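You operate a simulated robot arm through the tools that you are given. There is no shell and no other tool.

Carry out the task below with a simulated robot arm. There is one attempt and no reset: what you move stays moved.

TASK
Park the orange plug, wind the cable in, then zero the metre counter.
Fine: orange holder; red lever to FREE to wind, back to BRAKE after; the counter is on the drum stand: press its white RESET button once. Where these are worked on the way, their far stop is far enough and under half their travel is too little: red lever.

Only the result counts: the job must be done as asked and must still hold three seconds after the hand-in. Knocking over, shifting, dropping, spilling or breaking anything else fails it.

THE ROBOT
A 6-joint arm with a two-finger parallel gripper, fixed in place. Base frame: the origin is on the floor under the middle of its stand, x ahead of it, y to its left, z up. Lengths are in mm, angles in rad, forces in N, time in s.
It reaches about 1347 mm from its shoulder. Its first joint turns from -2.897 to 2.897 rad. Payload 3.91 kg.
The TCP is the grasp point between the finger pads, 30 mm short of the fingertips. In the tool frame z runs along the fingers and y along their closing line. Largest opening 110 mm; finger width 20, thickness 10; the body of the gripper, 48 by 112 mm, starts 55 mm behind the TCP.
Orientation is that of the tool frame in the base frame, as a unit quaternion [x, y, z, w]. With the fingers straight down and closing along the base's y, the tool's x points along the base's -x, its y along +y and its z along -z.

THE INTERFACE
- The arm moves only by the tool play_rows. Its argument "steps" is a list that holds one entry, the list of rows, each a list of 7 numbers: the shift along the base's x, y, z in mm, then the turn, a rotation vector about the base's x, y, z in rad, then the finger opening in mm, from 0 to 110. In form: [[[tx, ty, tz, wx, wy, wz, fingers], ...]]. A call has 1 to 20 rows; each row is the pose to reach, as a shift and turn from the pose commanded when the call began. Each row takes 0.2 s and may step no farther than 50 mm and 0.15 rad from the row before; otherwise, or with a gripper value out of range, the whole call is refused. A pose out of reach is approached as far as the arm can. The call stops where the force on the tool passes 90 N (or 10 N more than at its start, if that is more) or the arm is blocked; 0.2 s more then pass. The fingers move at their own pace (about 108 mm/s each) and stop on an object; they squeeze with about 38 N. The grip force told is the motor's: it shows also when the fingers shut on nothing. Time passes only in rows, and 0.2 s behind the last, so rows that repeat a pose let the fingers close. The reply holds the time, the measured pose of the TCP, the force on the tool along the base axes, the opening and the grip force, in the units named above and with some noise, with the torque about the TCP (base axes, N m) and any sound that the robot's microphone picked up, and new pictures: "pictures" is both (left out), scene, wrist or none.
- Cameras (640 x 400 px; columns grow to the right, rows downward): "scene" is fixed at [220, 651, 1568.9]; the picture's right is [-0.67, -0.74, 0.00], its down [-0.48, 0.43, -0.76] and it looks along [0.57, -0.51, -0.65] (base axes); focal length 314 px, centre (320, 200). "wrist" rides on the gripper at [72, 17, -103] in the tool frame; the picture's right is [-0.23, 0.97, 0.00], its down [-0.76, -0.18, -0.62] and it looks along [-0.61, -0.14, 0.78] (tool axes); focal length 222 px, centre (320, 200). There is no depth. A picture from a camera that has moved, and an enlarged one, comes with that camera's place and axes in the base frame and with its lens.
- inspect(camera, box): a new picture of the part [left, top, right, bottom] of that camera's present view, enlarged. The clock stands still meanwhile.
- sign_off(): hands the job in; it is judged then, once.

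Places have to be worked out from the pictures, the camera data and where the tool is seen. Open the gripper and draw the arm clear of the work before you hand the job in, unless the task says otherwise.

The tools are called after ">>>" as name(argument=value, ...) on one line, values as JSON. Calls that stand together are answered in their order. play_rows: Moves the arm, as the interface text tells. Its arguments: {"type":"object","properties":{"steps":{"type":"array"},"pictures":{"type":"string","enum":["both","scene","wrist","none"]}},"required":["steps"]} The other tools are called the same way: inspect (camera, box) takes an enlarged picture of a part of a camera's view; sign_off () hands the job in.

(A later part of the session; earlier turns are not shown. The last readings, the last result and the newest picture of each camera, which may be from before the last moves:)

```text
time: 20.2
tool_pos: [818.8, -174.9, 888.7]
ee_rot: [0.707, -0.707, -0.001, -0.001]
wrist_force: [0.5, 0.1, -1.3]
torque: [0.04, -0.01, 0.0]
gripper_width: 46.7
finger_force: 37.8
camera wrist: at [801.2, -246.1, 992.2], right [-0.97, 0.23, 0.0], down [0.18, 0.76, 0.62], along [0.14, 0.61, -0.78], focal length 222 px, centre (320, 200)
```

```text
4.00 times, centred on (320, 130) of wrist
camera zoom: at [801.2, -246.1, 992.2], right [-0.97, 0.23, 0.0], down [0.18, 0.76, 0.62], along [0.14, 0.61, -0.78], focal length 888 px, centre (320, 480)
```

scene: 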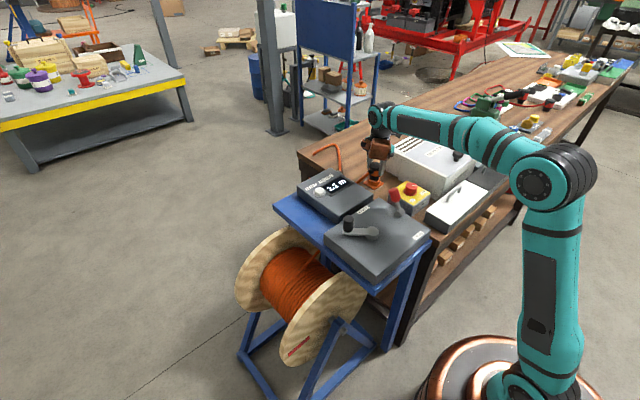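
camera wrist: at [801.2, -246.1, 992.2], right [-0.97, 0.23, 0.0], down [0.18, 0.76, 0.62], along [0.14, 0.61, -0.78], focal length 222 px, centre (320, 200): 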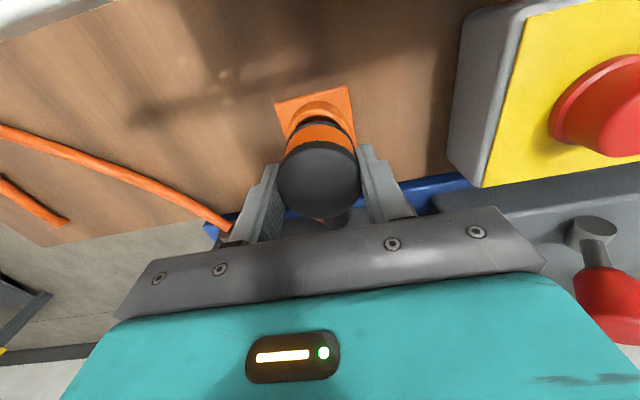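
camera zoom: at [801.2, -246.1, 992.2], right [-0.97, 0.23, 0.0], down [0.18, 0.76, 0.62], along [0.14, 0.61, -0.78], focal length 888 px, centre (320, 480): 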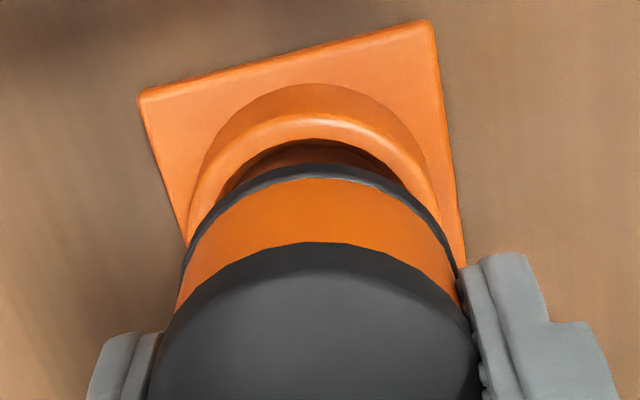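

The nose sits a few mm above the ring and looks nearly centred; I add a small +0.7 mm y correction and lower in tiny steps, watching the force.

>>> play_rows(steps=[[[0, 0.7, 0, 0, 0, 0, 20], [0, 0.7, -2, 0, 0, 0, 20], [0, 0.7, -4, 0, 0, 0, 20], [0, 0.7, -6, 0, 0, 0, 20], [0, 0.7, -6, 0, 0, 0, 20]]], pictures="none")

>>> inspect(camera="scene", box=[355, 155, 395, 195])

>>> inspect(camera="wrist", box=[270, 80, 370, 180])

```text
time: 21.4
tool_pos: [818.9, -172.7, 884.6]
ee_rot: [-0.707, 0.708, -0.001, 0.0]
wrist_force: [3.9, -3.9, 6.6]
torque: [-0.13, -0.15, 0.0]
gripper_width: 47.1
finger_force: 38.2
```

```text
10.00 times, centred on (375, 175) of scene
camera zoom: at [220.0, 651.0, 1568.9], right [-0.67, -0.74, 0.0], down [-0.48, 0.43, -0.76], along [0.57, -0.51, -0.65], focal length 3140 px, centre (-230, 450)
```

zoom: 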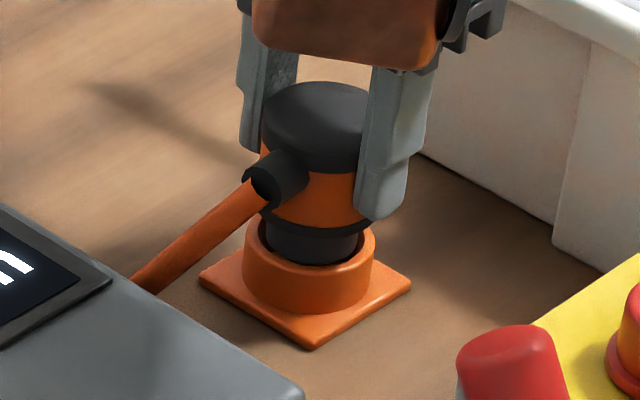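

```text
4.00 times, centred on (320, 130) of wrist
camera zoom: at [800.9, -245.6, 987.1], right [-0.97, 0.23, 0.0], down [0.18, 0.76, 0.62], along [0.14, 0.61, -0.78], focal length 888 px, centre (320, 480)
```

zoom: 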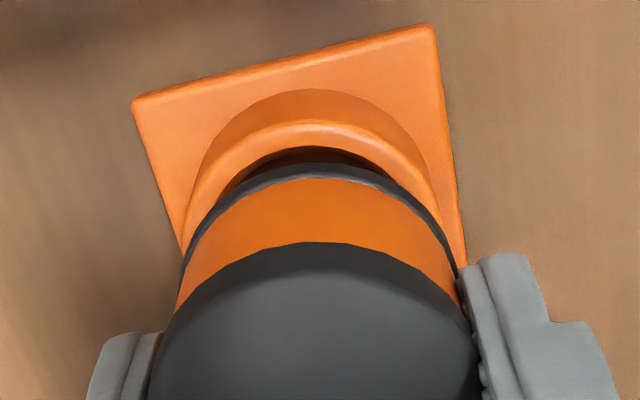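

There is light contact: the ring pushes the nose toward +x/−y (contact on the −x/+y side). I back up slightly, shift (+0.8, −0.8) and try again.

>>> play_rows(steps=[[[0, 0, 2, 0, 0, 0, 20], [0.8, -0.8, 2, 0, 0, 0, 20], [0.8, -0.8, 0, 0, 0, 0, 20], [0.8, -0.8, -2, 0, 0, 0, 20], [0.8, -0.8, -2, 0, 0, 0, 20]]], pictures="none")

```text
time: 22.6
tool_pos: [819.6, -175.7, 880.8]
ee_rot: [-0.707, 0.707, 0.001, 0.0]
wrist_force: [-0.4, 0.5, -1.4]
torque: [0.03, -0.01, 0.01]
gripper_width: 46.9
finger_force: 37.9
```

Contact gone at z≈881 — the nose is entering. I continue down in small steps.

>>> play_rows(steps=[[[0, 0, -2, 0, 0, 0, 20], [0, 0, -4, 0, 0, 0, 20], [0, 0, -5, 0, 0, 0, 20], [0, 0, -5, 0, 0, 0, 20]]], pictures="none")

>>> inspect(camera="scene", box=[355, 155, 395, 195])

```text
time: 23.6
tool_pos: [820.1, -173.2, 875.8]
ee_rot: [-0.707, 0.707, 0.002, 0.0]
wrist_force: [0.0, 0.1, -1.3]
torque: [0.0, 0.02, 0.0]
gripper_width: 46.9
finger_force: 38.2
```

```text
10.00 times, centred on (375, 175) of scene
camera zoom: at [220.0, 651.0, 1568.9], right [-0.67, -0.74, 0.0], down [-0.48, 0.43, -0.76], along [0.57, -0.51, -0.65], focal length 3140 px, centre (-230, 450)
```

zoom: 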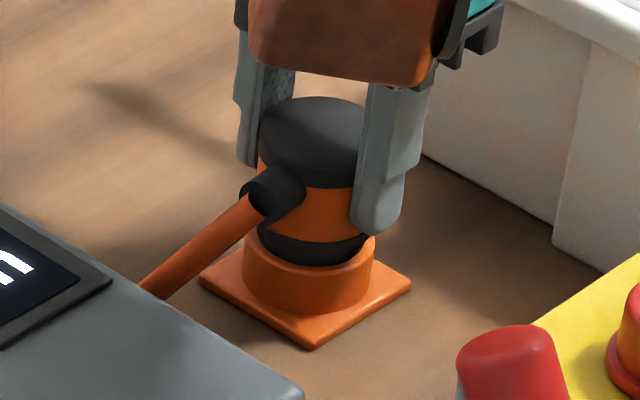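

Nose is inside the ring. I keep lowering gently until it seats.

>>> play_rows(steps=[[[0, 0, -2, 0, 0, 0, 20], [0, 0, -4, 0, 0, 0, 20], [0, 0, -5, 0, 0, 0, 20], [0, 0, -5, 0, 0, 0, 20]]], pictures="none")

>>> inspect(camera="scene", box=[355, 155, 395, 195])

```text
time: 24.6
tool_pos: [819.8, -174.4, 869.7]
ee_rot: [0.707, -0.707, -0.001, 0.0]
wrist_force: [-0.5, -0.4, -1.7]
torque: [0.0, 0.05, -0.01]
gripper_width: 46.6
finger_force: 37.8
```

```text
10.00 times, centred on (375, 175) of scene
camera zoom: at [220.0, 651.0, 1568.9], right [-0.67, -0.74, 0.0], down [-0.48, 0.43, -0.76], along [0.57, -0.51, -0.65], focal length 3140 px, centre (-230, 450)
```

zoom: 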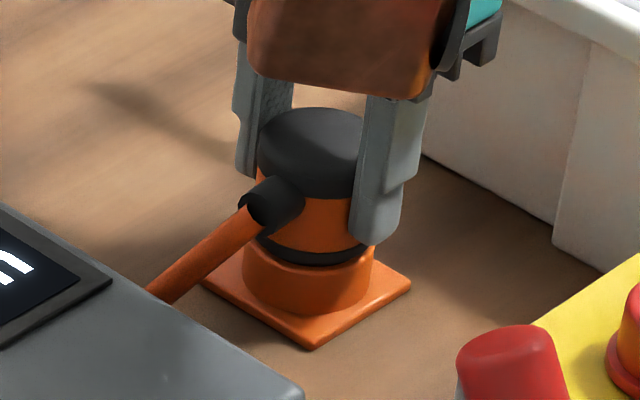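

>>> play_rows(steps=[[[0, 0, -1, 0, 0, 0, 20], [0, 0, -2, 0, 0, 0, 20], [0, 0, -3, 0, 0, 0, 20], [0, 0, -3, 0, 0, 0, 20]]], pictures="none")

>>> inspect(camera="scene", box=[355, 155, 395, 195])

```text
time: 25.6
tool_pos: [819.6, -175.0, 868.1]
ee_rot: [-0.707, 0.707, 0.002, 0.0]
wrist_force: [0.5, -0.1, -1.0]
torque: [0.0, -0.05, 0.01]
gripper_width: 46.8
finger_force: 38.8
```

```text
10.00 times, centred on (375, 175) of scene
camera zoom: at [220.0, 651.0, 1568.9], right [-0.67, -0.74, 0.0], down [-0.48, 0.43, -0.76], along [0.57, -0.51, -0.65], focal length 3140 px, centre (-230, 450)
```

zoom: 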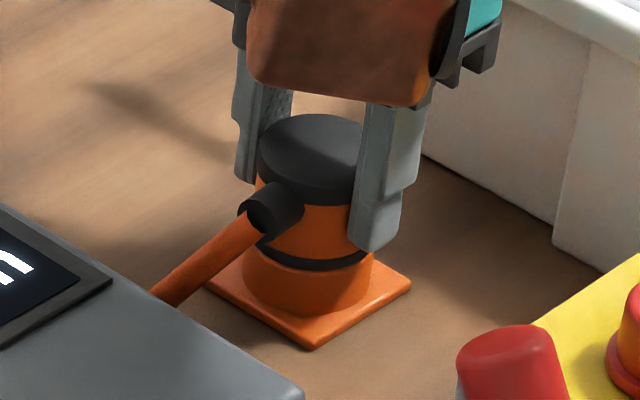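

>>> play_rows(steps=[[[0, 0, -1, 0, 0, 0, 20], [0, 0, -2, 0, 0, 0, 20], [0, 0, -2, 0, 0, 0, 20]]], pictures="none")

>>> inspect(camera="scene", box=[355, 155, 395, 195])

```text
time: 26.4
tool_pos: [819.5, -173.4, 867.0]
ee_rot: [-0.707, 0.707, 0.001, 0.001]
wrist_force: [0.3, -0.8, 7.1]
torque: [0.1, -0.04, -0.05]
gripper_width: 47.2
finger_force: 37.6
```

```text
10.00 times, centred on (375, 175) of scene
camera zoom: at [220.0, 651.0, 1568.9], right [-0.67, -0.74, 0.0], down [-0.48, 0.43, -0.76], along [0.57, -0.51, -0.65], focal length 3140 px, centre (-230, 450)
```

zoom: 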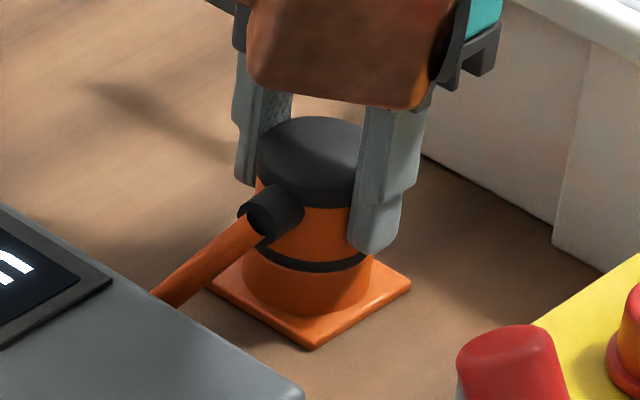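

Fz = 7 N: it's seating. I press about 1 mm more to confirm it's bottomed.

>>> play_rows(steps=[[[0, 0, -0.7, 0, 0, 0, 20], [0, 0, -1.2, 0, 0, 0, 20], [0, 0, -1.2, 0, 0, 0, 20]]], pictures="none")

>>> inspect(camera="scene", box=[355, 155, 395, 195])

>>> inspect(camera="wrist", box=[220, 80, 420, 240])

```text
time: 27.2
tool_pos: [818.7, -173.4, 866.1]
ee_rot: [-0.707, 0.708, 0.0, 0.0]
wrist_force: [8.3, -1.2, 27.0]
torque: [0.01, 0.19, 0.0]
gripper_width: 46.6
finger_force: 38.4
```

```text
10.00 times, centred on (375, 175) of scene
camera zoom: at [220.0, 651.0, 1568.9], right [-0.67, -0.74, 0.0], down [-0.48, 0.43, -0.76], along [0.57, -0.51, -0.65], focal length 3140 px, centre (-230, 450)
```

zoom: 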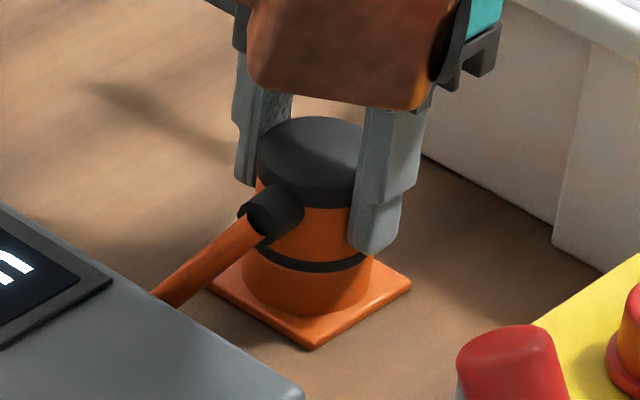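

```text
2.50 times, centred on (320, 160) of wrist
camera zoom: at [801.4, -246.1, 970.1], right [-0.97, 0.23, 0.0], down [0.18, 0.76, 0.62], along [0.14, 0.61, -0.78], focal length 555 px, centre (320, 300)
```

zoom: 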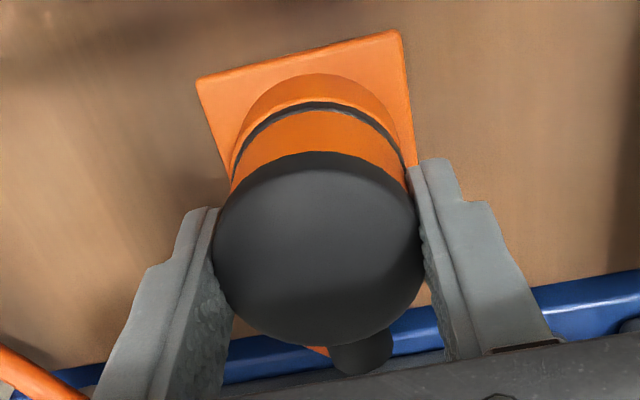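

The plug is bottomed in the ring (27 N). I relieve the press by 1 mm, open the fingers and retreat straight up.

>>> play_rows(steps=[[[0, 0, 1.2, 0, 0, 0, 20], [0, 0, 1.2, 0, 0, 0, 45], [0, 0, 1.2, 0, 0, 0, 60], [0, 0, 1.2, 0, 0, 0, 80], [0, 0, 1.2, 0, 0, 0, 80], [0, 0, 20, 0, 0, 0, 80], [0, 0, 45, 0, 0, 0, 80], [0, 0, 80, 0, 0, 0, 80], [0, 0, 120, 0, 0, 0, 80], [0, 0, 160, 0, 0, 0, 80], [0, 0, 160, 0, 0, 0, 80]]])

>>> inspect(camera="scene", box=[290, 140, 450, 250])

>>> inspect(camera="wrist", box=[220, 40, 420, 240])

```text
time: 29.6
tool_pos: [820.3, -173.4, 1026.5]
ee_rot: [0.707, -0.707, -0.001, 0.001]
wrist_force: [-0.7, -0.8, -0.3]
torque: [-0.02, -0.03, 0.02]
gripper_width: 79.9
finger_force: 0.1
camera wrist: at [801.8, -246.8, 1128.8], right [-0.97, 0.23, 0.0], down [0.18, 0.76, 0.62], along [0.14, 0.61, -0.78], focal length 222 px, centre (320, 200)
```

scene: 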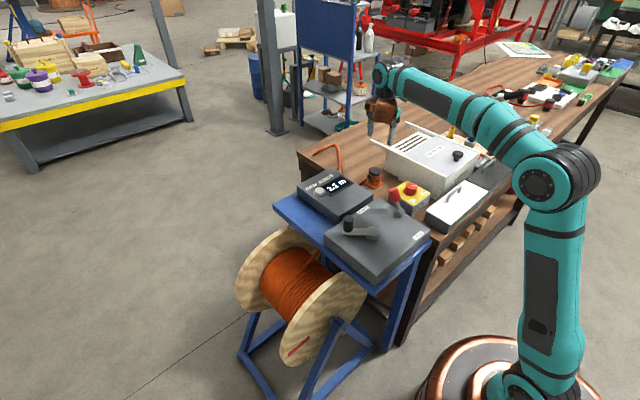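
wrist: 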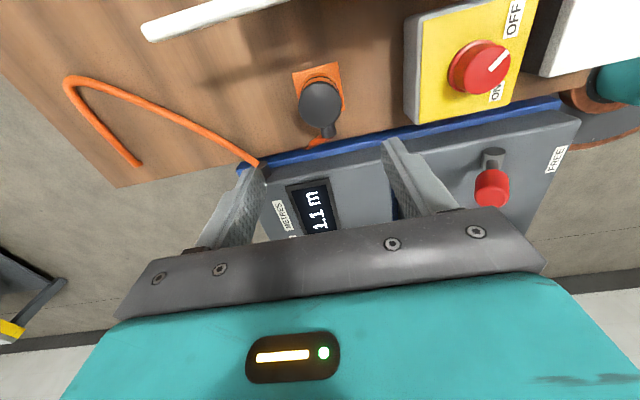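

```text
3.64 times, centred on (370, 195) of scene
camera zoom: at [220.0, 651.0, 1568.9], right [-0.67, -0.74, 0.0], down [-0.48, 0.43, -0.76], along [0.57, -0.51, -0.65], focal length 1142 px, centre (138, 218)
```

zoom: 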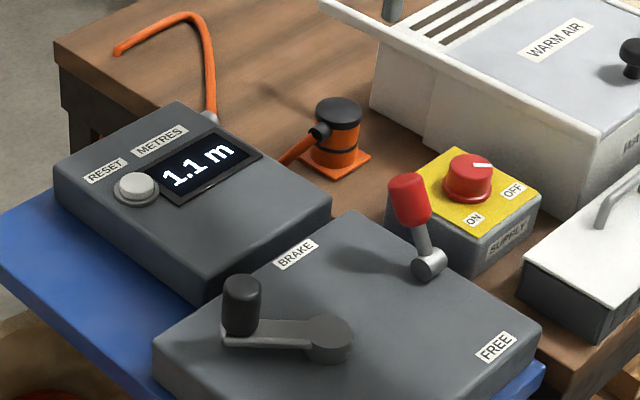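

```text
2.00 times, centred on (320, 140) of wrist
camera zoom: at [801.8, -246.8, 1128.8], right [-0.97, 0.23, 0.0], down [0.18, 0.76, 0.62], along [0.14, 0.61, -0.78], focal length 444 px, centre (320, 320)
```

zoom: 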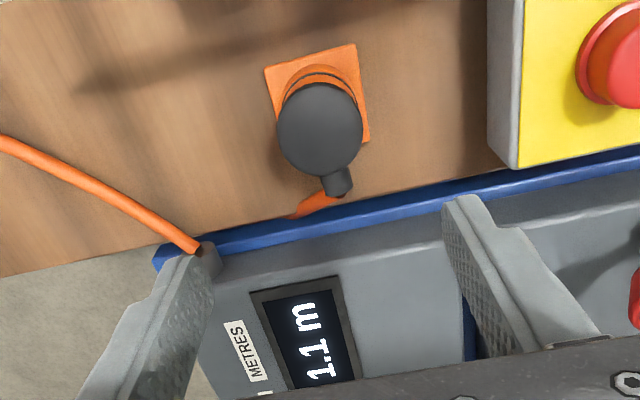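

The plug is parked upright in the orange holder. Next I move over to the brake box, turning the tool back (−90°) so the wrist camera looks at the lever and crank from the robot side.

>>> play_rows(steps=[[[-20, 10, 25, 0, 0, -0.14, 80], [-45, 20, 50, 0, 0, -0.285, 80], [-70, 31, 74, 0, 0, -0.43, 80], [-95, 41, 74, 0, 0, -0.57, 80], [-120, 52, 74, 0, 0, -0.715, 80], [-145, 63, 74, 0, 0, -0.86, 80], [-170, 74, 74, 0, 0, -1.0, 80], [-195, 85, 74, 0, 0, -1.145, 80], [-220, 96, 74, 0, 0, -1.29, 80], [-240, 105, 74, 0, 0, -1.43, 80], [-260, 113, 74, 0, 0, -1.5708, 80], [-260, 113, 74, 0, 0, -1.5708, 80]]])

>>> inspect(camera="wrist", box=[240, 80, 400, 240])

>>> inspect(camera="wrist", box=[200, 20, 500, 220])

```text
time: 32.2
tool_pos: [560.5, -61.2, 1100.7]
ee_rot: [0.001, 1.0, 0.0, 0.001]
wrist_force: [0.5, 0.2, -0.2]
torque: [0.02, 0.03, 0.01]
gripper_width: 80.0
finger_force: 0.1
camera wrist: at [486.3, -43.9, 1202.8], right [0.23, 0.97, 0.0], down [0.76, -0.18, 0.62], along [0.61, -0.14, -0.78], focal length 222 px, centre (320, 200)
```

scene: 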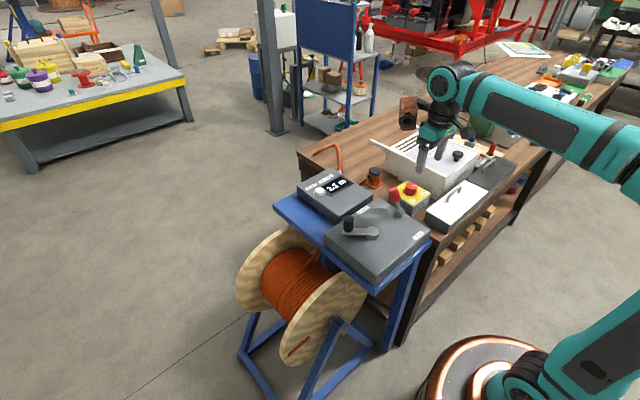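
wrist: 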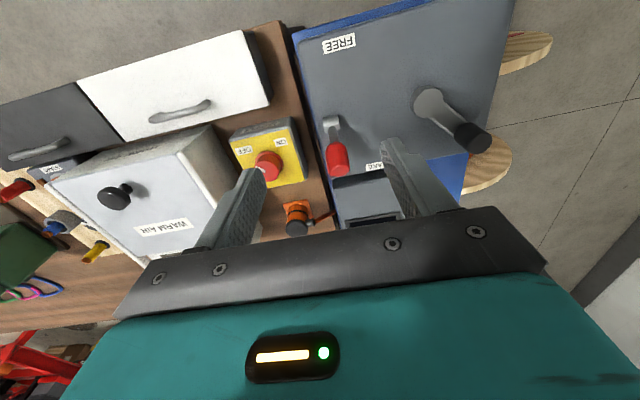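

```text
2.50 times, centred on (320, 160) of wrist
camera zoom: at [486.3, -43.9, 1202.8], right [0.23, 0.97, 0.0], down [0.76, -0.18, 0.62], along [0.61, -0.14, -0.78], focal length 555 px, centre (320, 300)
```

zoom: 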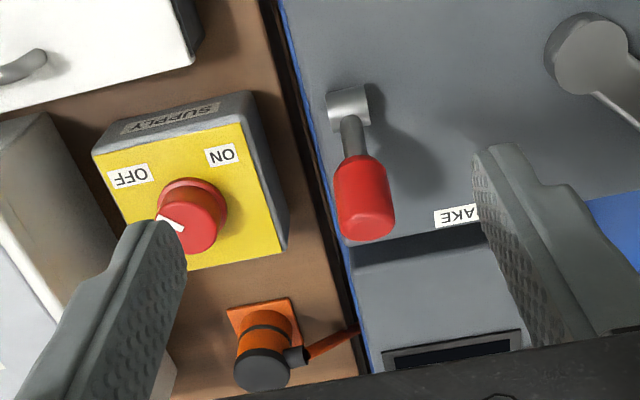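

```text
2.00 times, centred on (350, 120) of wrist
camera zoom: at [486.3, -43.9, 1202.8], right [0.23, 0.97, 0.0], down [0.76, -0.18, 0.62], along [0.61, -0.14, -0.78], focal length 444 px, centre (260, 360)
```

zoom: 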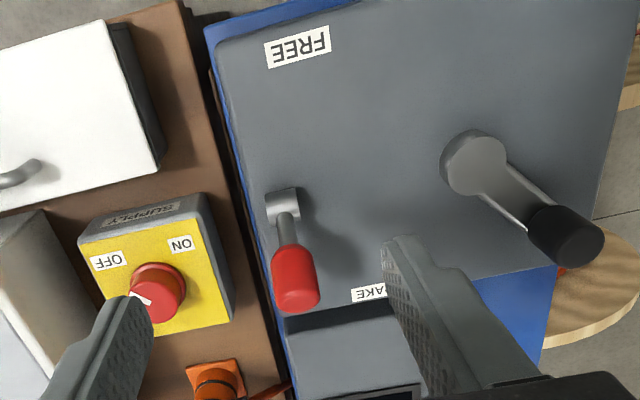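

Lever geometry: pivot ≈ (612, −54, 852), knob tip ≈ (649, −54, 930), leaning ~25° to BRAKE (+x), with FREE on the −x side. I go above the knob and then down around it with fingers straddling along y.

>>> play_rows(steps=[[[25, 3, -30, 0, 0, 0, 70], [50, 5, -60, 0, 0, 0, 70], [75, 7, -85, 0, 0, 0, 70], [80, 7, -115, 0, 0, 0, 70], [80, 7, -140, 0, 0, 0, 70], [80, 7, -140, 0, 0, 0, 70]]])

>>> inspect(camera="wrist", box=[220, 60, 420, 220])

>>> inspect(camera="scene", box=[350, 150, 450, 230])

```text
time: 33.6
tool_pos: [639.8, -55.1, 958.7]
ee_rot: [0.0, 1.0, 0.001, 0.0]
wrist_force: [0.3, -0.1, -0.8]
torque: [0.0, 0.02, 0.0]
gripper_width: 69.8
finger_force: 0.1
camera wrist: at [565.6, -37.4, 1062.0], right [0.23, 0.97, 0.0], down [0.76, -0.18, 0.62], along [0.61, -0.14, -0.78], focal length 222 px, centre (320, 200)
```

scene: 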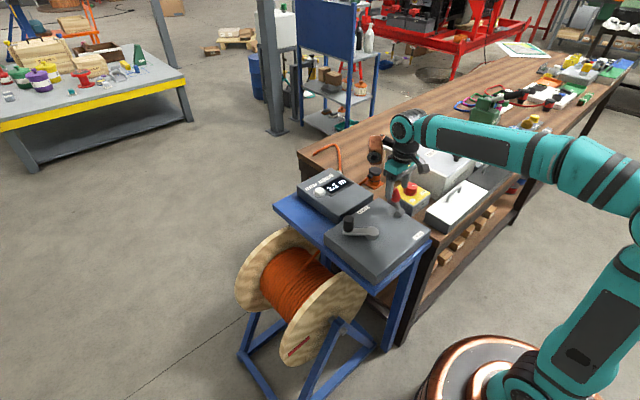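
wrist: 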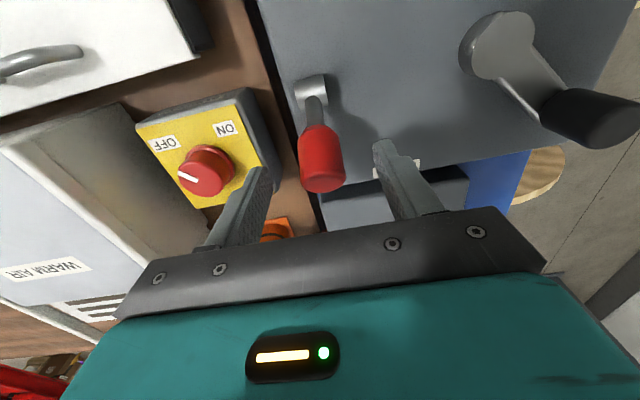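

```text
2.50 times, centred on (320, 140) of wrist
camera zoom: at [565.6, -37.4, 1062.0], right [0.23, 0.97, 0.0], down [0.76, -0.18, 0.62], along [0.61, -0.14, -0.78], focal length 555 px, centre (320, 350)
```

zoom: 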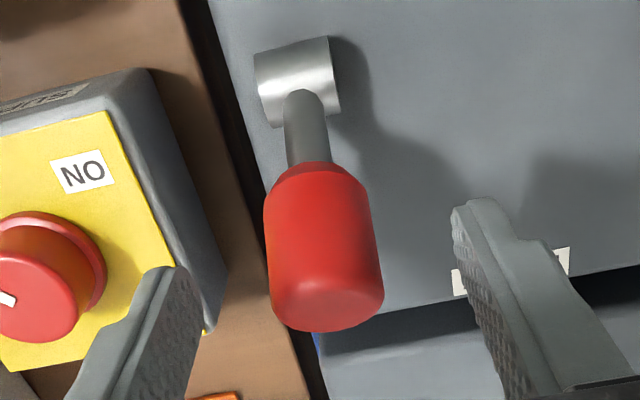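

```text
5.00 times, centred on (400, 190) of scene
camera zoom: at [220.0, 651.0, 1568.9], right [-0.67, -0.74, 0.0], down [-0.48, 0.43, -0.76], along [0.57, -0.51, -0.65], focal length 1570 px, centre (-80, 250)
```

zoom: 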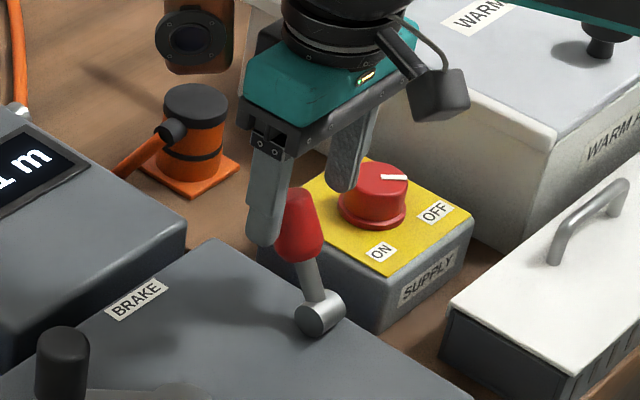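

Knob lies centred between the fingers. I descend 45 mm and close on it.

>>> play_rows(steps=[[[0, 0, -15, 0, 0, 0, 70], [0, 0, -30, 0, 0, 0, 70], [0, 0, -44, 0, 0, 0, 70], [0, 0, -44, 0, 0, 0, 70]]])

>>> inspect(camera="scene", box=[350, 150, 450, 230])

>>> inspect(camera="wrist", box=[220, 60, 420, 220])

```text
time: 34.6
tool_pos: [639.2, -54.6, 915.4]
ee_rot: [0.0, 1.0, 0.0, 0.001]
wrist_force: [-0.3, 0.6, 0.4]
torque: [-0.01, 0.02, -0.01]
gripper_width: 70.1
finger_force: 0.0
camera wrist: at [566.4, -36.8, 1018.4], right [0.23, 0.97, 0.0], down [0.76, -0.18, 0.62], along [0.61, -0.14, -0.78], focal length 222 px, centre (320, 200)
```

scene: 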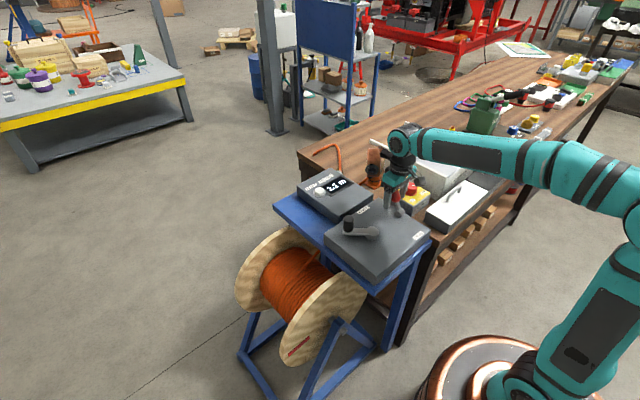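
wrist: 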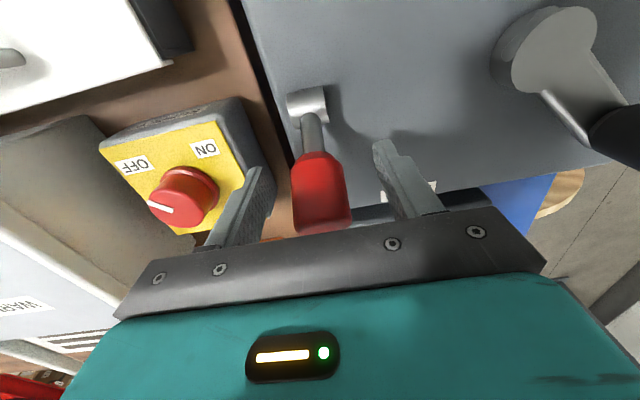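

```text
5.00 times, centred on (400, 190) of scene
camera zoom: at [220.0, 651.0, 1568.9], right [-0.67, -0.74, 0.0], down [-0.48, 0.43, -0.76], along [0.57, -0.51, -0.65], focal length 1570 px, centre (-80, 250)
```

zoom: 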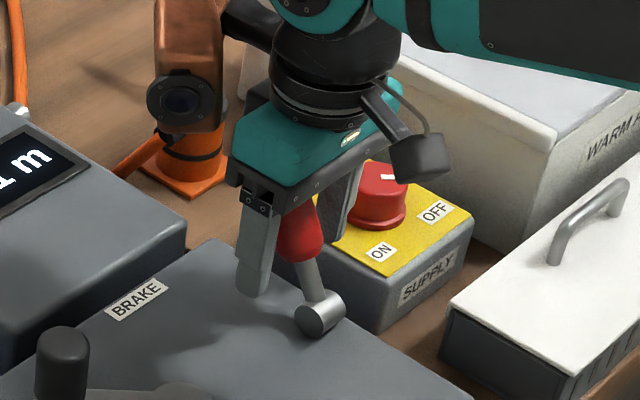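

```text
2.50 times, centred on (320, 140) of wrist
camera zoom: at [566.4, -36.8, 1018.4], right [0.23, 0.97, 0.0], down [0.76, -0.18, 0.62], along [0.61, -0.14, -0.78], focal length 555 px, centre (320, 350)
```

zoom: 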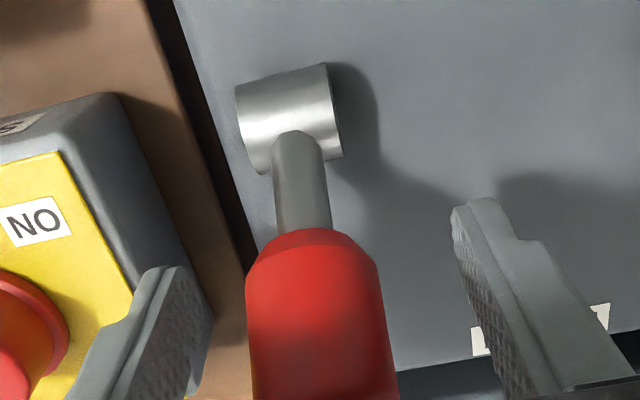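

>>> play_rows(steps=[[[0, 0, 0, 0, 0, 0, 50], [0, 0, 0, 0, 0, 0, 30], [0, 0, 0, 0, 0, 0, 15], [0, 0, 0, 0, 0, 0, 15]]])

>>> inspect(camera="wrist", box=[220, 60, 420, 220])

```text
time: 35.6
tool_pos: [640.6, -55.8, 915.2]
ee_rot: [0.001, 1.0, 0.0, 0.0]
wrist_force: [1.1, -9.5, -1.6]
torque: [-0.06, -0.1, -0.04]
gripper_width: 31.5
finger_force: 44.7
camera wrist: at [566.3, -37.6, 1018.6], right [0.23, 0.97, 0.0], down [0.76, -0.18, 0.62], along [0.61, -0.14, -0.78], focal length 222 px, centre (320, 200)
```

scene: 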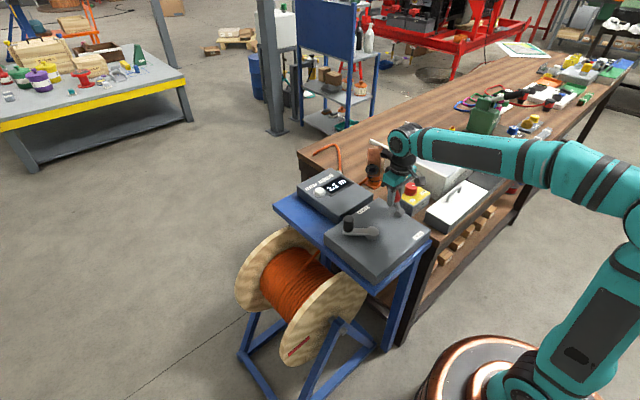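
wrist: 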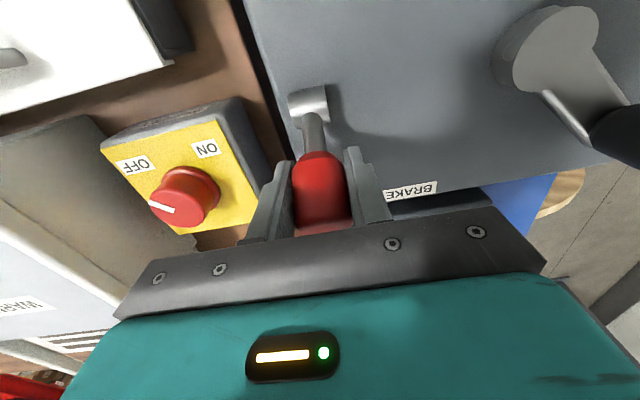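

```text
2.50 times, centred on (320, 140) of wrist
camera zoom: at [566.3, -37.6, 1018.6], right [0.23, 0.97, 0.0], down [0.76, -0.18, 0.62], along [0.61, -0.14, -0.78], focal length 555 px, centre (320, 350)
```

zoom: 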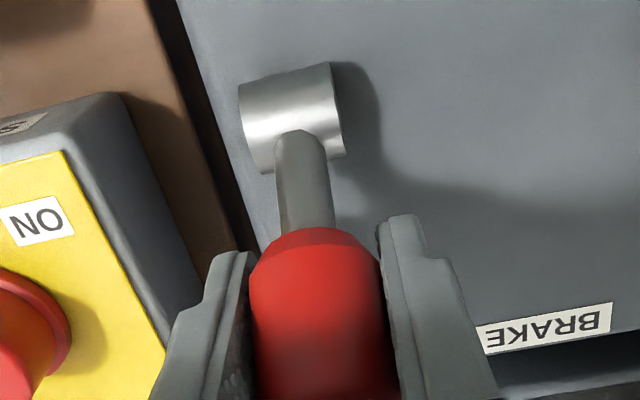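

Knob gripped (31.5 mm), small side load means I should relax 1 mm in −y. I swing it along the arc about the pivot toward FREE, first to about −18°.

>>> play_rows(steps=[[[0, -1, 0, 0, 0, 0, 15], [-7.1, -1, 2.7, 0, 0, 0, 15], [-14.1, -1, 4.6, 0, 0, 0, 15], [-21.2, -1, 5.7, 0, 0, 0, 15], [-28.4, -1, 6.1, 0, 0, 0, 15], [-35.7, -1, 5.7, 0, 0, 0, 15], [-42.8, -1, 4.6, 0, 0, 0, 15], [-49.8, -1, 2.7, 0, 0, 0, 15], [-49.8, -1, 2.7, 0, 0, 0, 15]]])

>>> inspect(camera="wrist", box=[220, 60, 420, 220])

>>> inspect(camera="scene", box=[350, 150, 450, 230])

```text
time: 37.6
tool_pos: [589.9, -55.7, 918.1]
ee_rot: [0.001, 1.0, 0.001, 0.0]
wrist_force: [-2.1, -4.1, 8.3]
torque: [0.08, -0.02, -0.04]
gripper_width: 29.8
finger_force: 44.8
camera wrist: at [516.0, -37.6, 1020.9], right [0.23, 0.97, 0.0], down [0.76, -0.18, 0.62], along [0.61, -0.14, -0.78], focal length 222 px, centre (320, 200)
```

scene: 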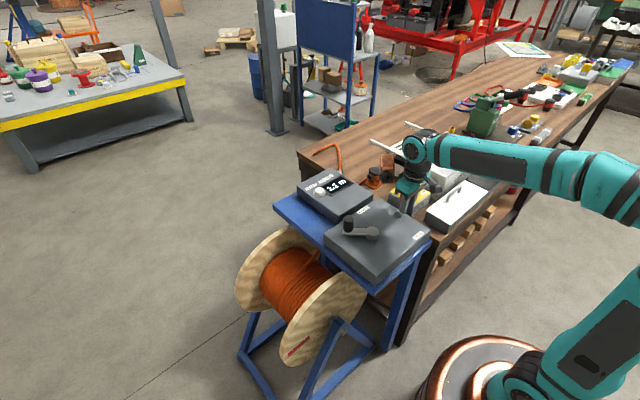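
wrist: 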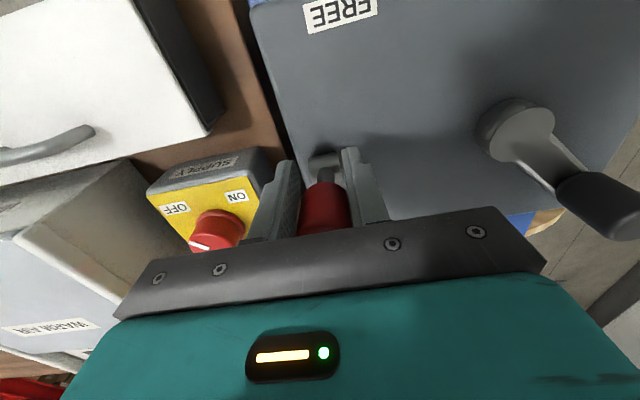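

```text
2.50 times, centred on (320, 140) of wrist
camera zoom: at [516.0, -37.6, 1020.9], right [0.23, 0.97, 0.0], down [0.76, -0.18, 0.62], along [0.61, -0.14, -0.78], focal length 555 px, centre (320, 350)
```

zoom: 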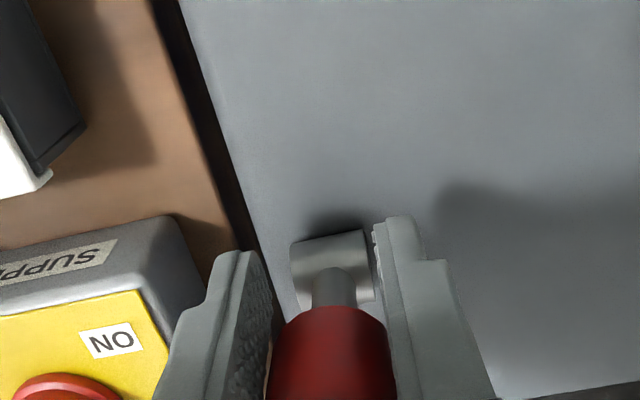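

```text
5.00 times, centred on (400, 190) of scene
camera zoom: at [220.0, 651.0, 1568.9], right [-0.67, -0.74, 0.0], down [-0.48, 0.43, -0.76], along [0.57, -0.51, -0.65], focal length 1570 px, centre (-80, 250)
```

zoom: 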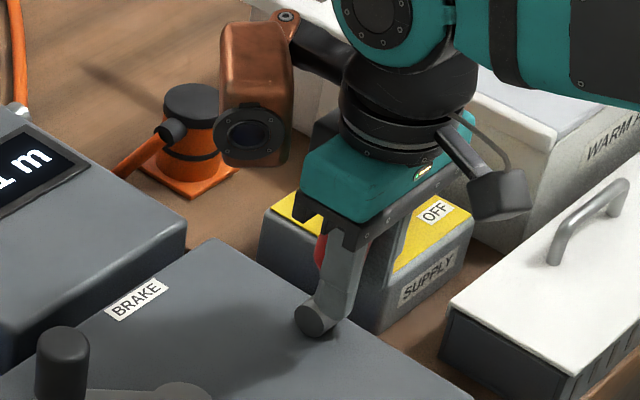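

The lever follows with only small forces. I continue along the arc to find the FREE stop.

>>> play_rows(steps=[[[-3.4, 0, -1.2, 0, 0, 0, 15], [-6.7, 0, -2.5, 0, 0, 0, 15], [-6.7, 0, -2.5, 0, 0, 0, 15]]], pictures="wrist")

```text
time: 38.4
tool_pos: [582.9, -55.1, 914.8]
ee_rot: [0.0, 1.0, 0.001, -0.001]
wrist_force: [0.0, -0.1, -0.3]
torque: [0.03, -0.02, -0.02]
gripper_width: 15.1
finger_force: 0.0
camera wrist: at [509.7, -37.6, 1018.2], right [0.23, 0.97, 0.0], down [0.76, -0.18, 0.62], along [0.61, -0.14, -0.78], focal length 222 px, centre (320, 200)
```

wrist: 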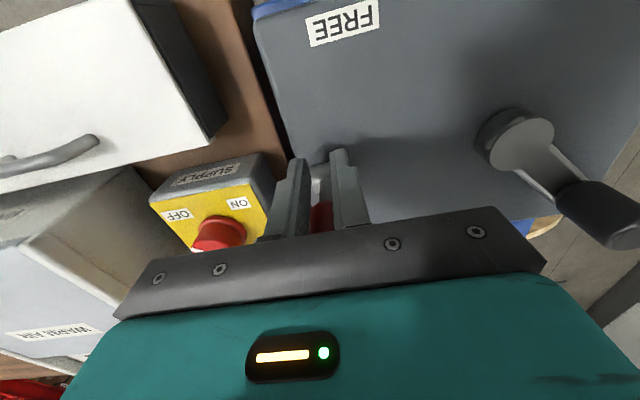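

The knob slipped out of the fingers (opening went to 15 mm). I zoom to see where the lever is now.

>>> inspect(camera="wrist", box=[260, 120, 380, 240])

>>> inspect(camera="scene", box=[360, 160, 440, 230])

```text
3.33 times, centred on (320, 180) of wrist
camera zoom: at [509.7, -37.6, 1018.2], right [0.23, 0.97, 0.0], down [0.76, -0.18, 0.62], along [0.61, -0.14, -0.78], focal length 740 px, centre (320, 267)
```

zoom: 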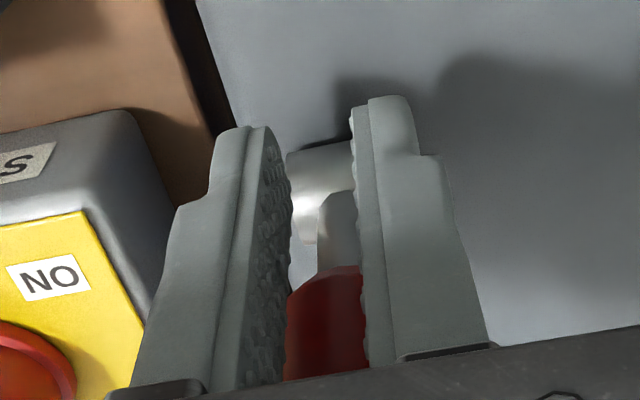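

```text
5.71 times, centred on (400, 195) of scene
camera zoom: at [220.0, 651.0, 1568.9], right [-0.67, -0.74, 0.0], down [-0.48, 0.43, -0.76], along [0.57, -0.51, -0.65], focal length 1794 px, centre (-137, 229)
```

zoom: 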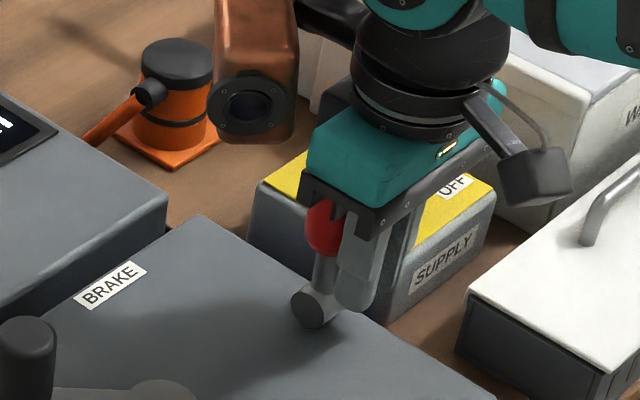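

The lever looks near vertical now, with my fingers on its −x side. I raise straight up, clear of it, and look from above.

>>> play_rows(steps=[[[0, 0, 0, 0, 0, 0, 60], [-10, 0, 10, 0, 0, 0, 60], [-15, 0, 40, 0, 0, 0, 60], [-20, 0, 80, 0, 0, 0, 60], [-20, 0, 120, 0, 0, 0, 60], [-20, 0, 120, 0, 0, 0, 60]]])

>>> inspect(camera="wrist", box=[240, 80, 400, 240])

>>> inspect(camera="scene", box=[350, 150, 450, 230])

```text
time: 39.8
tool_pos: [563.0, -54.1, 1035.5]
ee_rot: [0.0, 1.0, 0.0, 0.001]
wrist_force: [-0.7, 0.1, 0.0]
torque: [-0.03, 0.01, 0.01]
gripper_width: 59.7
finger_force: 0.0
camera wrist: at [489.8, -37.3, 1139.0], right [0.23, 0.97, 0.0], down [0.76, -0.18, 0.62], along [0.61, -0.14, -0.78], focal length 222 px, centre (320, 200)
```

scene: 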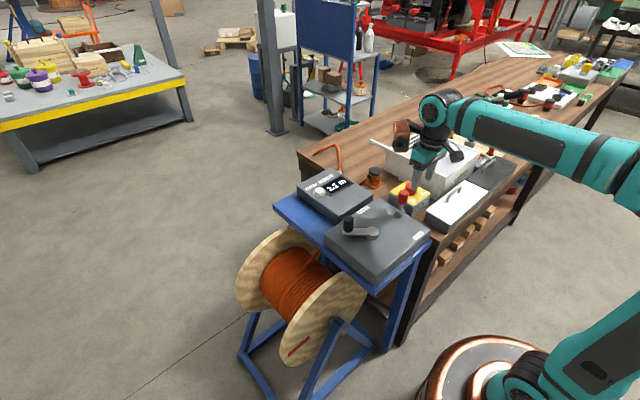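
wrist: 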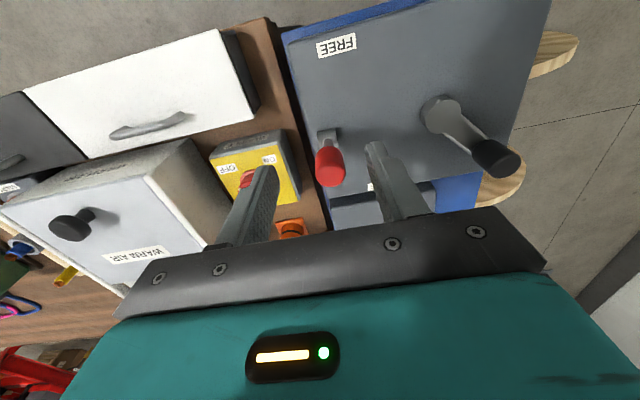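

```text
2.50 times, centred on (320, 160) of wrist
camera zoom: at [489.8, -37.3, 1139.0], right [0.23, 0.97, 0.0], down [0.76, -0.18, 0.62], along [0.61, -0.14, -0.78], focal length 555 px, centre (320, 300)
```

zoom: 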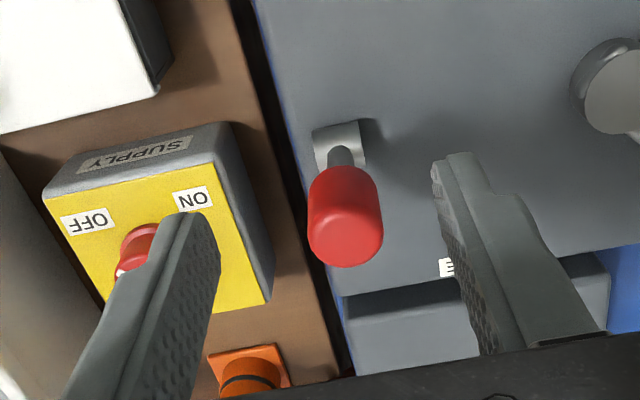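

```text
5.00 times, centred on (400, 190) of scene
camera zoom: at [220.0, 651.0, 1568.9], right [-0.67, -0.74, 0.0], down [-0.48, 0.43, -0.76], along [0.57, -0.51, -0.65], focal length 1570 px, centre (-80, 250)
```

zoom: 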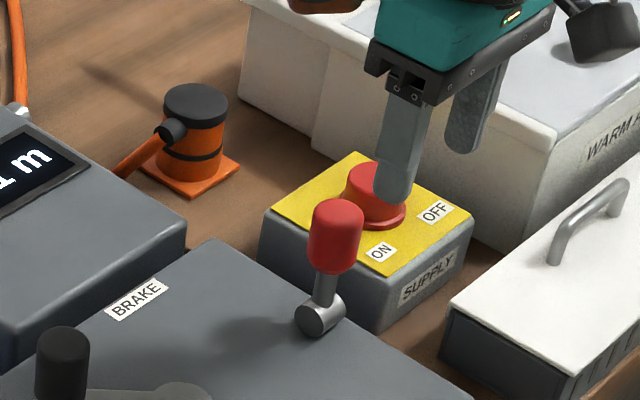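

The lever now stands near vertical (~+4°) — not far enough. I'll push it the rest of the way with closed fingers from its +x side: first position at x≈658, then lower.

>>> play_rows(steps=[[[40, -1, 0, 0, 0, 0, 20], [80, -1, 0, 0, 0, 0, 0], [97, -1, 0, 0, 0, 0, 0], [97, -1, -40, 0, 0, 0, 0], [97, -1, -80, 0, 0, 0, 0], [97, -1, -112, 0, 0, 0, 0], [97, -1, -112, 0, 0, 0, 0]]])

>>> inspect(camera="wrist", box=[240, 80, 400, 240])

>>> inspect(camera="scene", box=[350, 150, 450, 230])

```text
time: 41.4
tool_pos: [659.9, -57.3, 923.4]
ee_rot: [0.0, 1.0, 0.0, -0.001]
wrist_force: [-0.3, 0.0, 0.0]
torque: [-0.01, 0.01, -0.04]
gripper_width: 0.0
finger_force: 37.8
camera wrist: at [586.5, -39.3, 1026.8], right [0.23, 0.97, 0.0], down [0.76, -0.18, 0.62], along [0.61, -0.14, -0.78], focal length 222 px, centre (320, 200)
```

scene: 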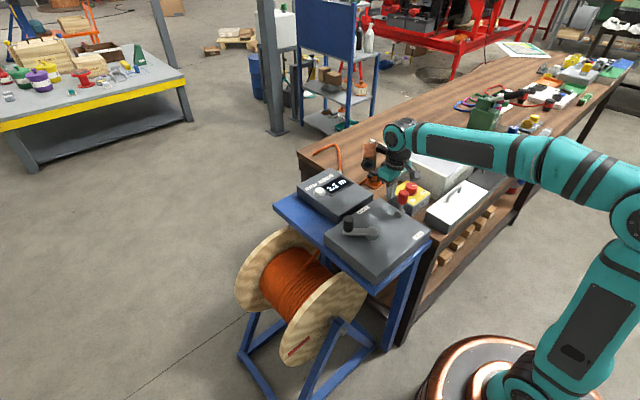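
wrist: 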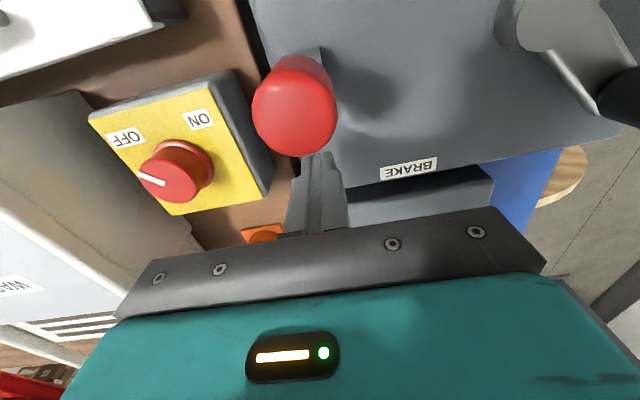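

```text
2.50 times, centred on (320, 160) of wrist
camera zoom: at [586.5, -39.3, 1026.8], right [0.23, 0.97, 0.0], down [0.76, -0.18, 0.62], along [0.61, -0.14, -0.78], focal length 555 px, centre (320, 300)
```

zoom: 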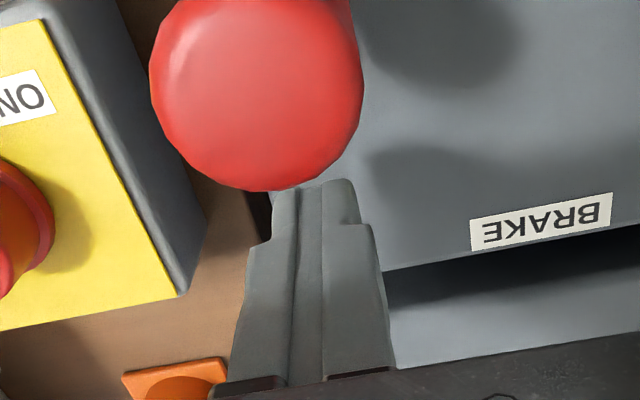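

```text
5.00 times, centred on (400, 190) of scene
camera zoom: at [220.0, 651.0, 1568.9], right [-0.67, -0.74, 0.0], down [-0.48, 0.43, -0.76], along [0.57, -0.51, -0.65], focal length 1570 px, centre (-80, 250)
```

zoom: 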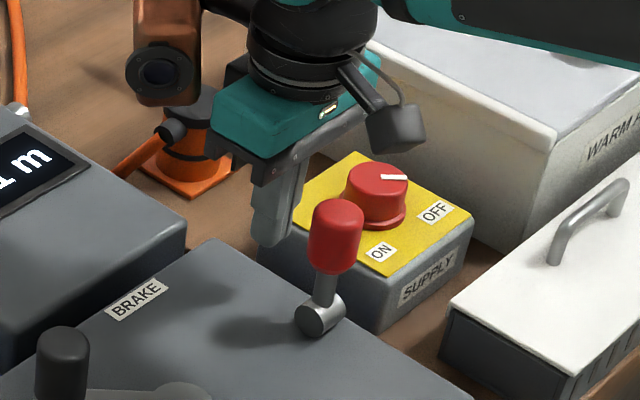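

Fingers are aligned just behind the knob on the +x side. I push toward −x (FREE) in 5 mm steps.

>>> play_rows(steps=[[[-5, 0, 0, 0, 0, 0, 0], [-10, 0, 0, 0, 0, 0, 0], [-15, 0, 0, 0, 0, 0, 0], [-20, 0, 0, 0, 0, 0, 0], [-25, 0, 0, 0, 0, 0, 0], [-30, 0, 0, 0, 0, 0, 0], [-30, 0, 0, 0, 0, 0, 0]]], pictures="wrist")

>>> inspect(camera="scene", box=[350, 150, 450, 230])

```text
time: 43.0
tool_pos: [629.8, -56.4, 923.0]
ee_rot: [-0.001, 1.0, 0.0, -0.001]
wrist_force: [0.3, -0.8, -0.2]
torque: [0.0, 0.01, -0.02]
gripper_width: 0.0
finger_force: 37.6
camera wrist: at [556.6, -38.7, 1026.4], right [0.23, 0.97, 0.0], down [0.76, -0.18, 0.62], along [0.61, -0.14, -0.78], focal length 222 px, centre (320, 200)
```

wrist: 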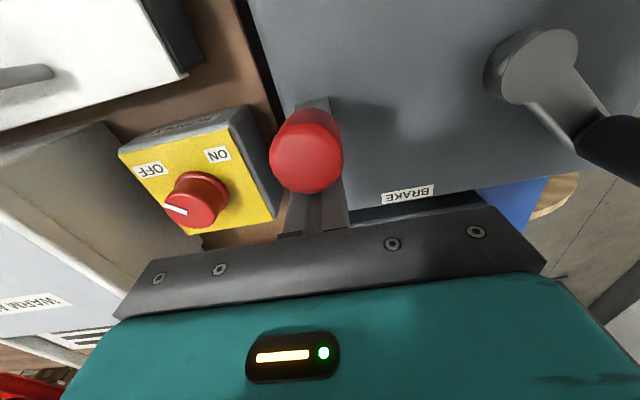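

```text
5.00 times, centred on (400, 190) of scene
camera zoom: at [220.0, 651.0, 1568.9], right [-0.67, -0.74, 0.0], down [-0.48, 0.43, -0.76], along [0.57, -0.51, -0.65], focal length 1570 px, centre (-80, 250)
```

zoom: 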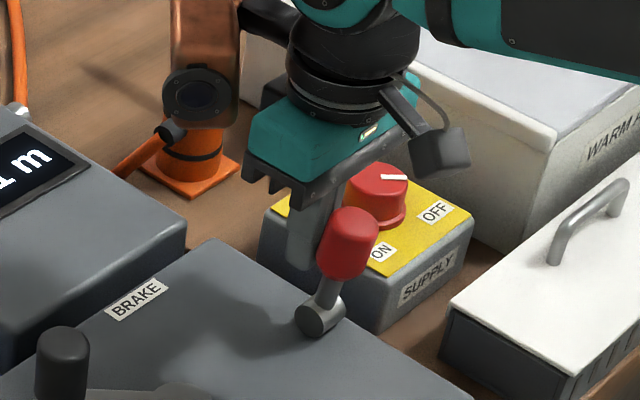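

The lever moves freely. I keep pushing toward FREE until it stops.

>>> play_rows(steps=[[[-5, 0, 0, 0, 0, 0, 0], [-10, 0, 0, 0, 0, 0, 0], [-14, 0, 0, 0, 0, 0, 0], [-18, 0, 0, 0, 0, 0, 0], [-18, 0, 0, 0, 0, 0, 0]]], pictures="wrist")

>>> inspect(camera="scene", box=[350, 150, 450, 230])

```text
time: 44.2
tool_pos: [611.5, -56.1, 924.3]
ee_rot: [0.0, 1.0, 0.0, 0.0]
wrist_force: [0.2, 0.3, -0.7]
torque: [0.02, 0.02, -0.02]
gripper_width: 0.4
finger_force: 37.6
camera wrist: at [538.8, -38.7, 1026.6], right [0.23, 0.97, 0.0], down [0.76, -0.18, 0.62], along [0.61, -0.14, -0.78], focal length 222 px, centre (320, 200)
```

wrist: 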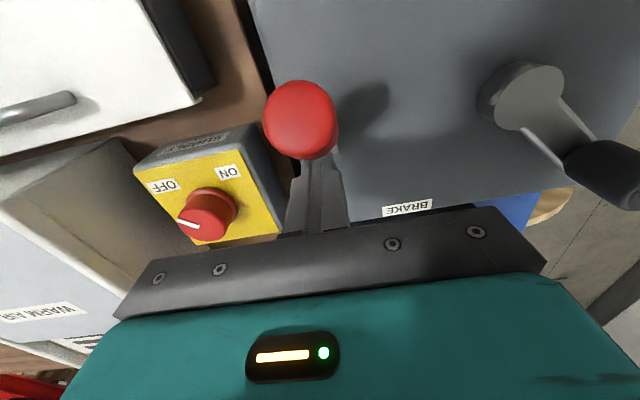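

```text
5.00 times, centred on (400, 190) of scene
camera zoom: at [220.0, 651.0, 1568.9], right [-0.67, -0.74, 0.0], down [-0.48, 0.43, -0.76], along [0.57, -0.51, -0.65], focal length 1570 px, centre (-80, 250)
```

zoom: 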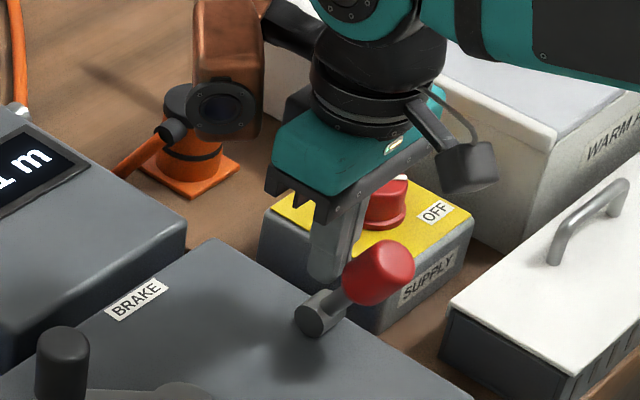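

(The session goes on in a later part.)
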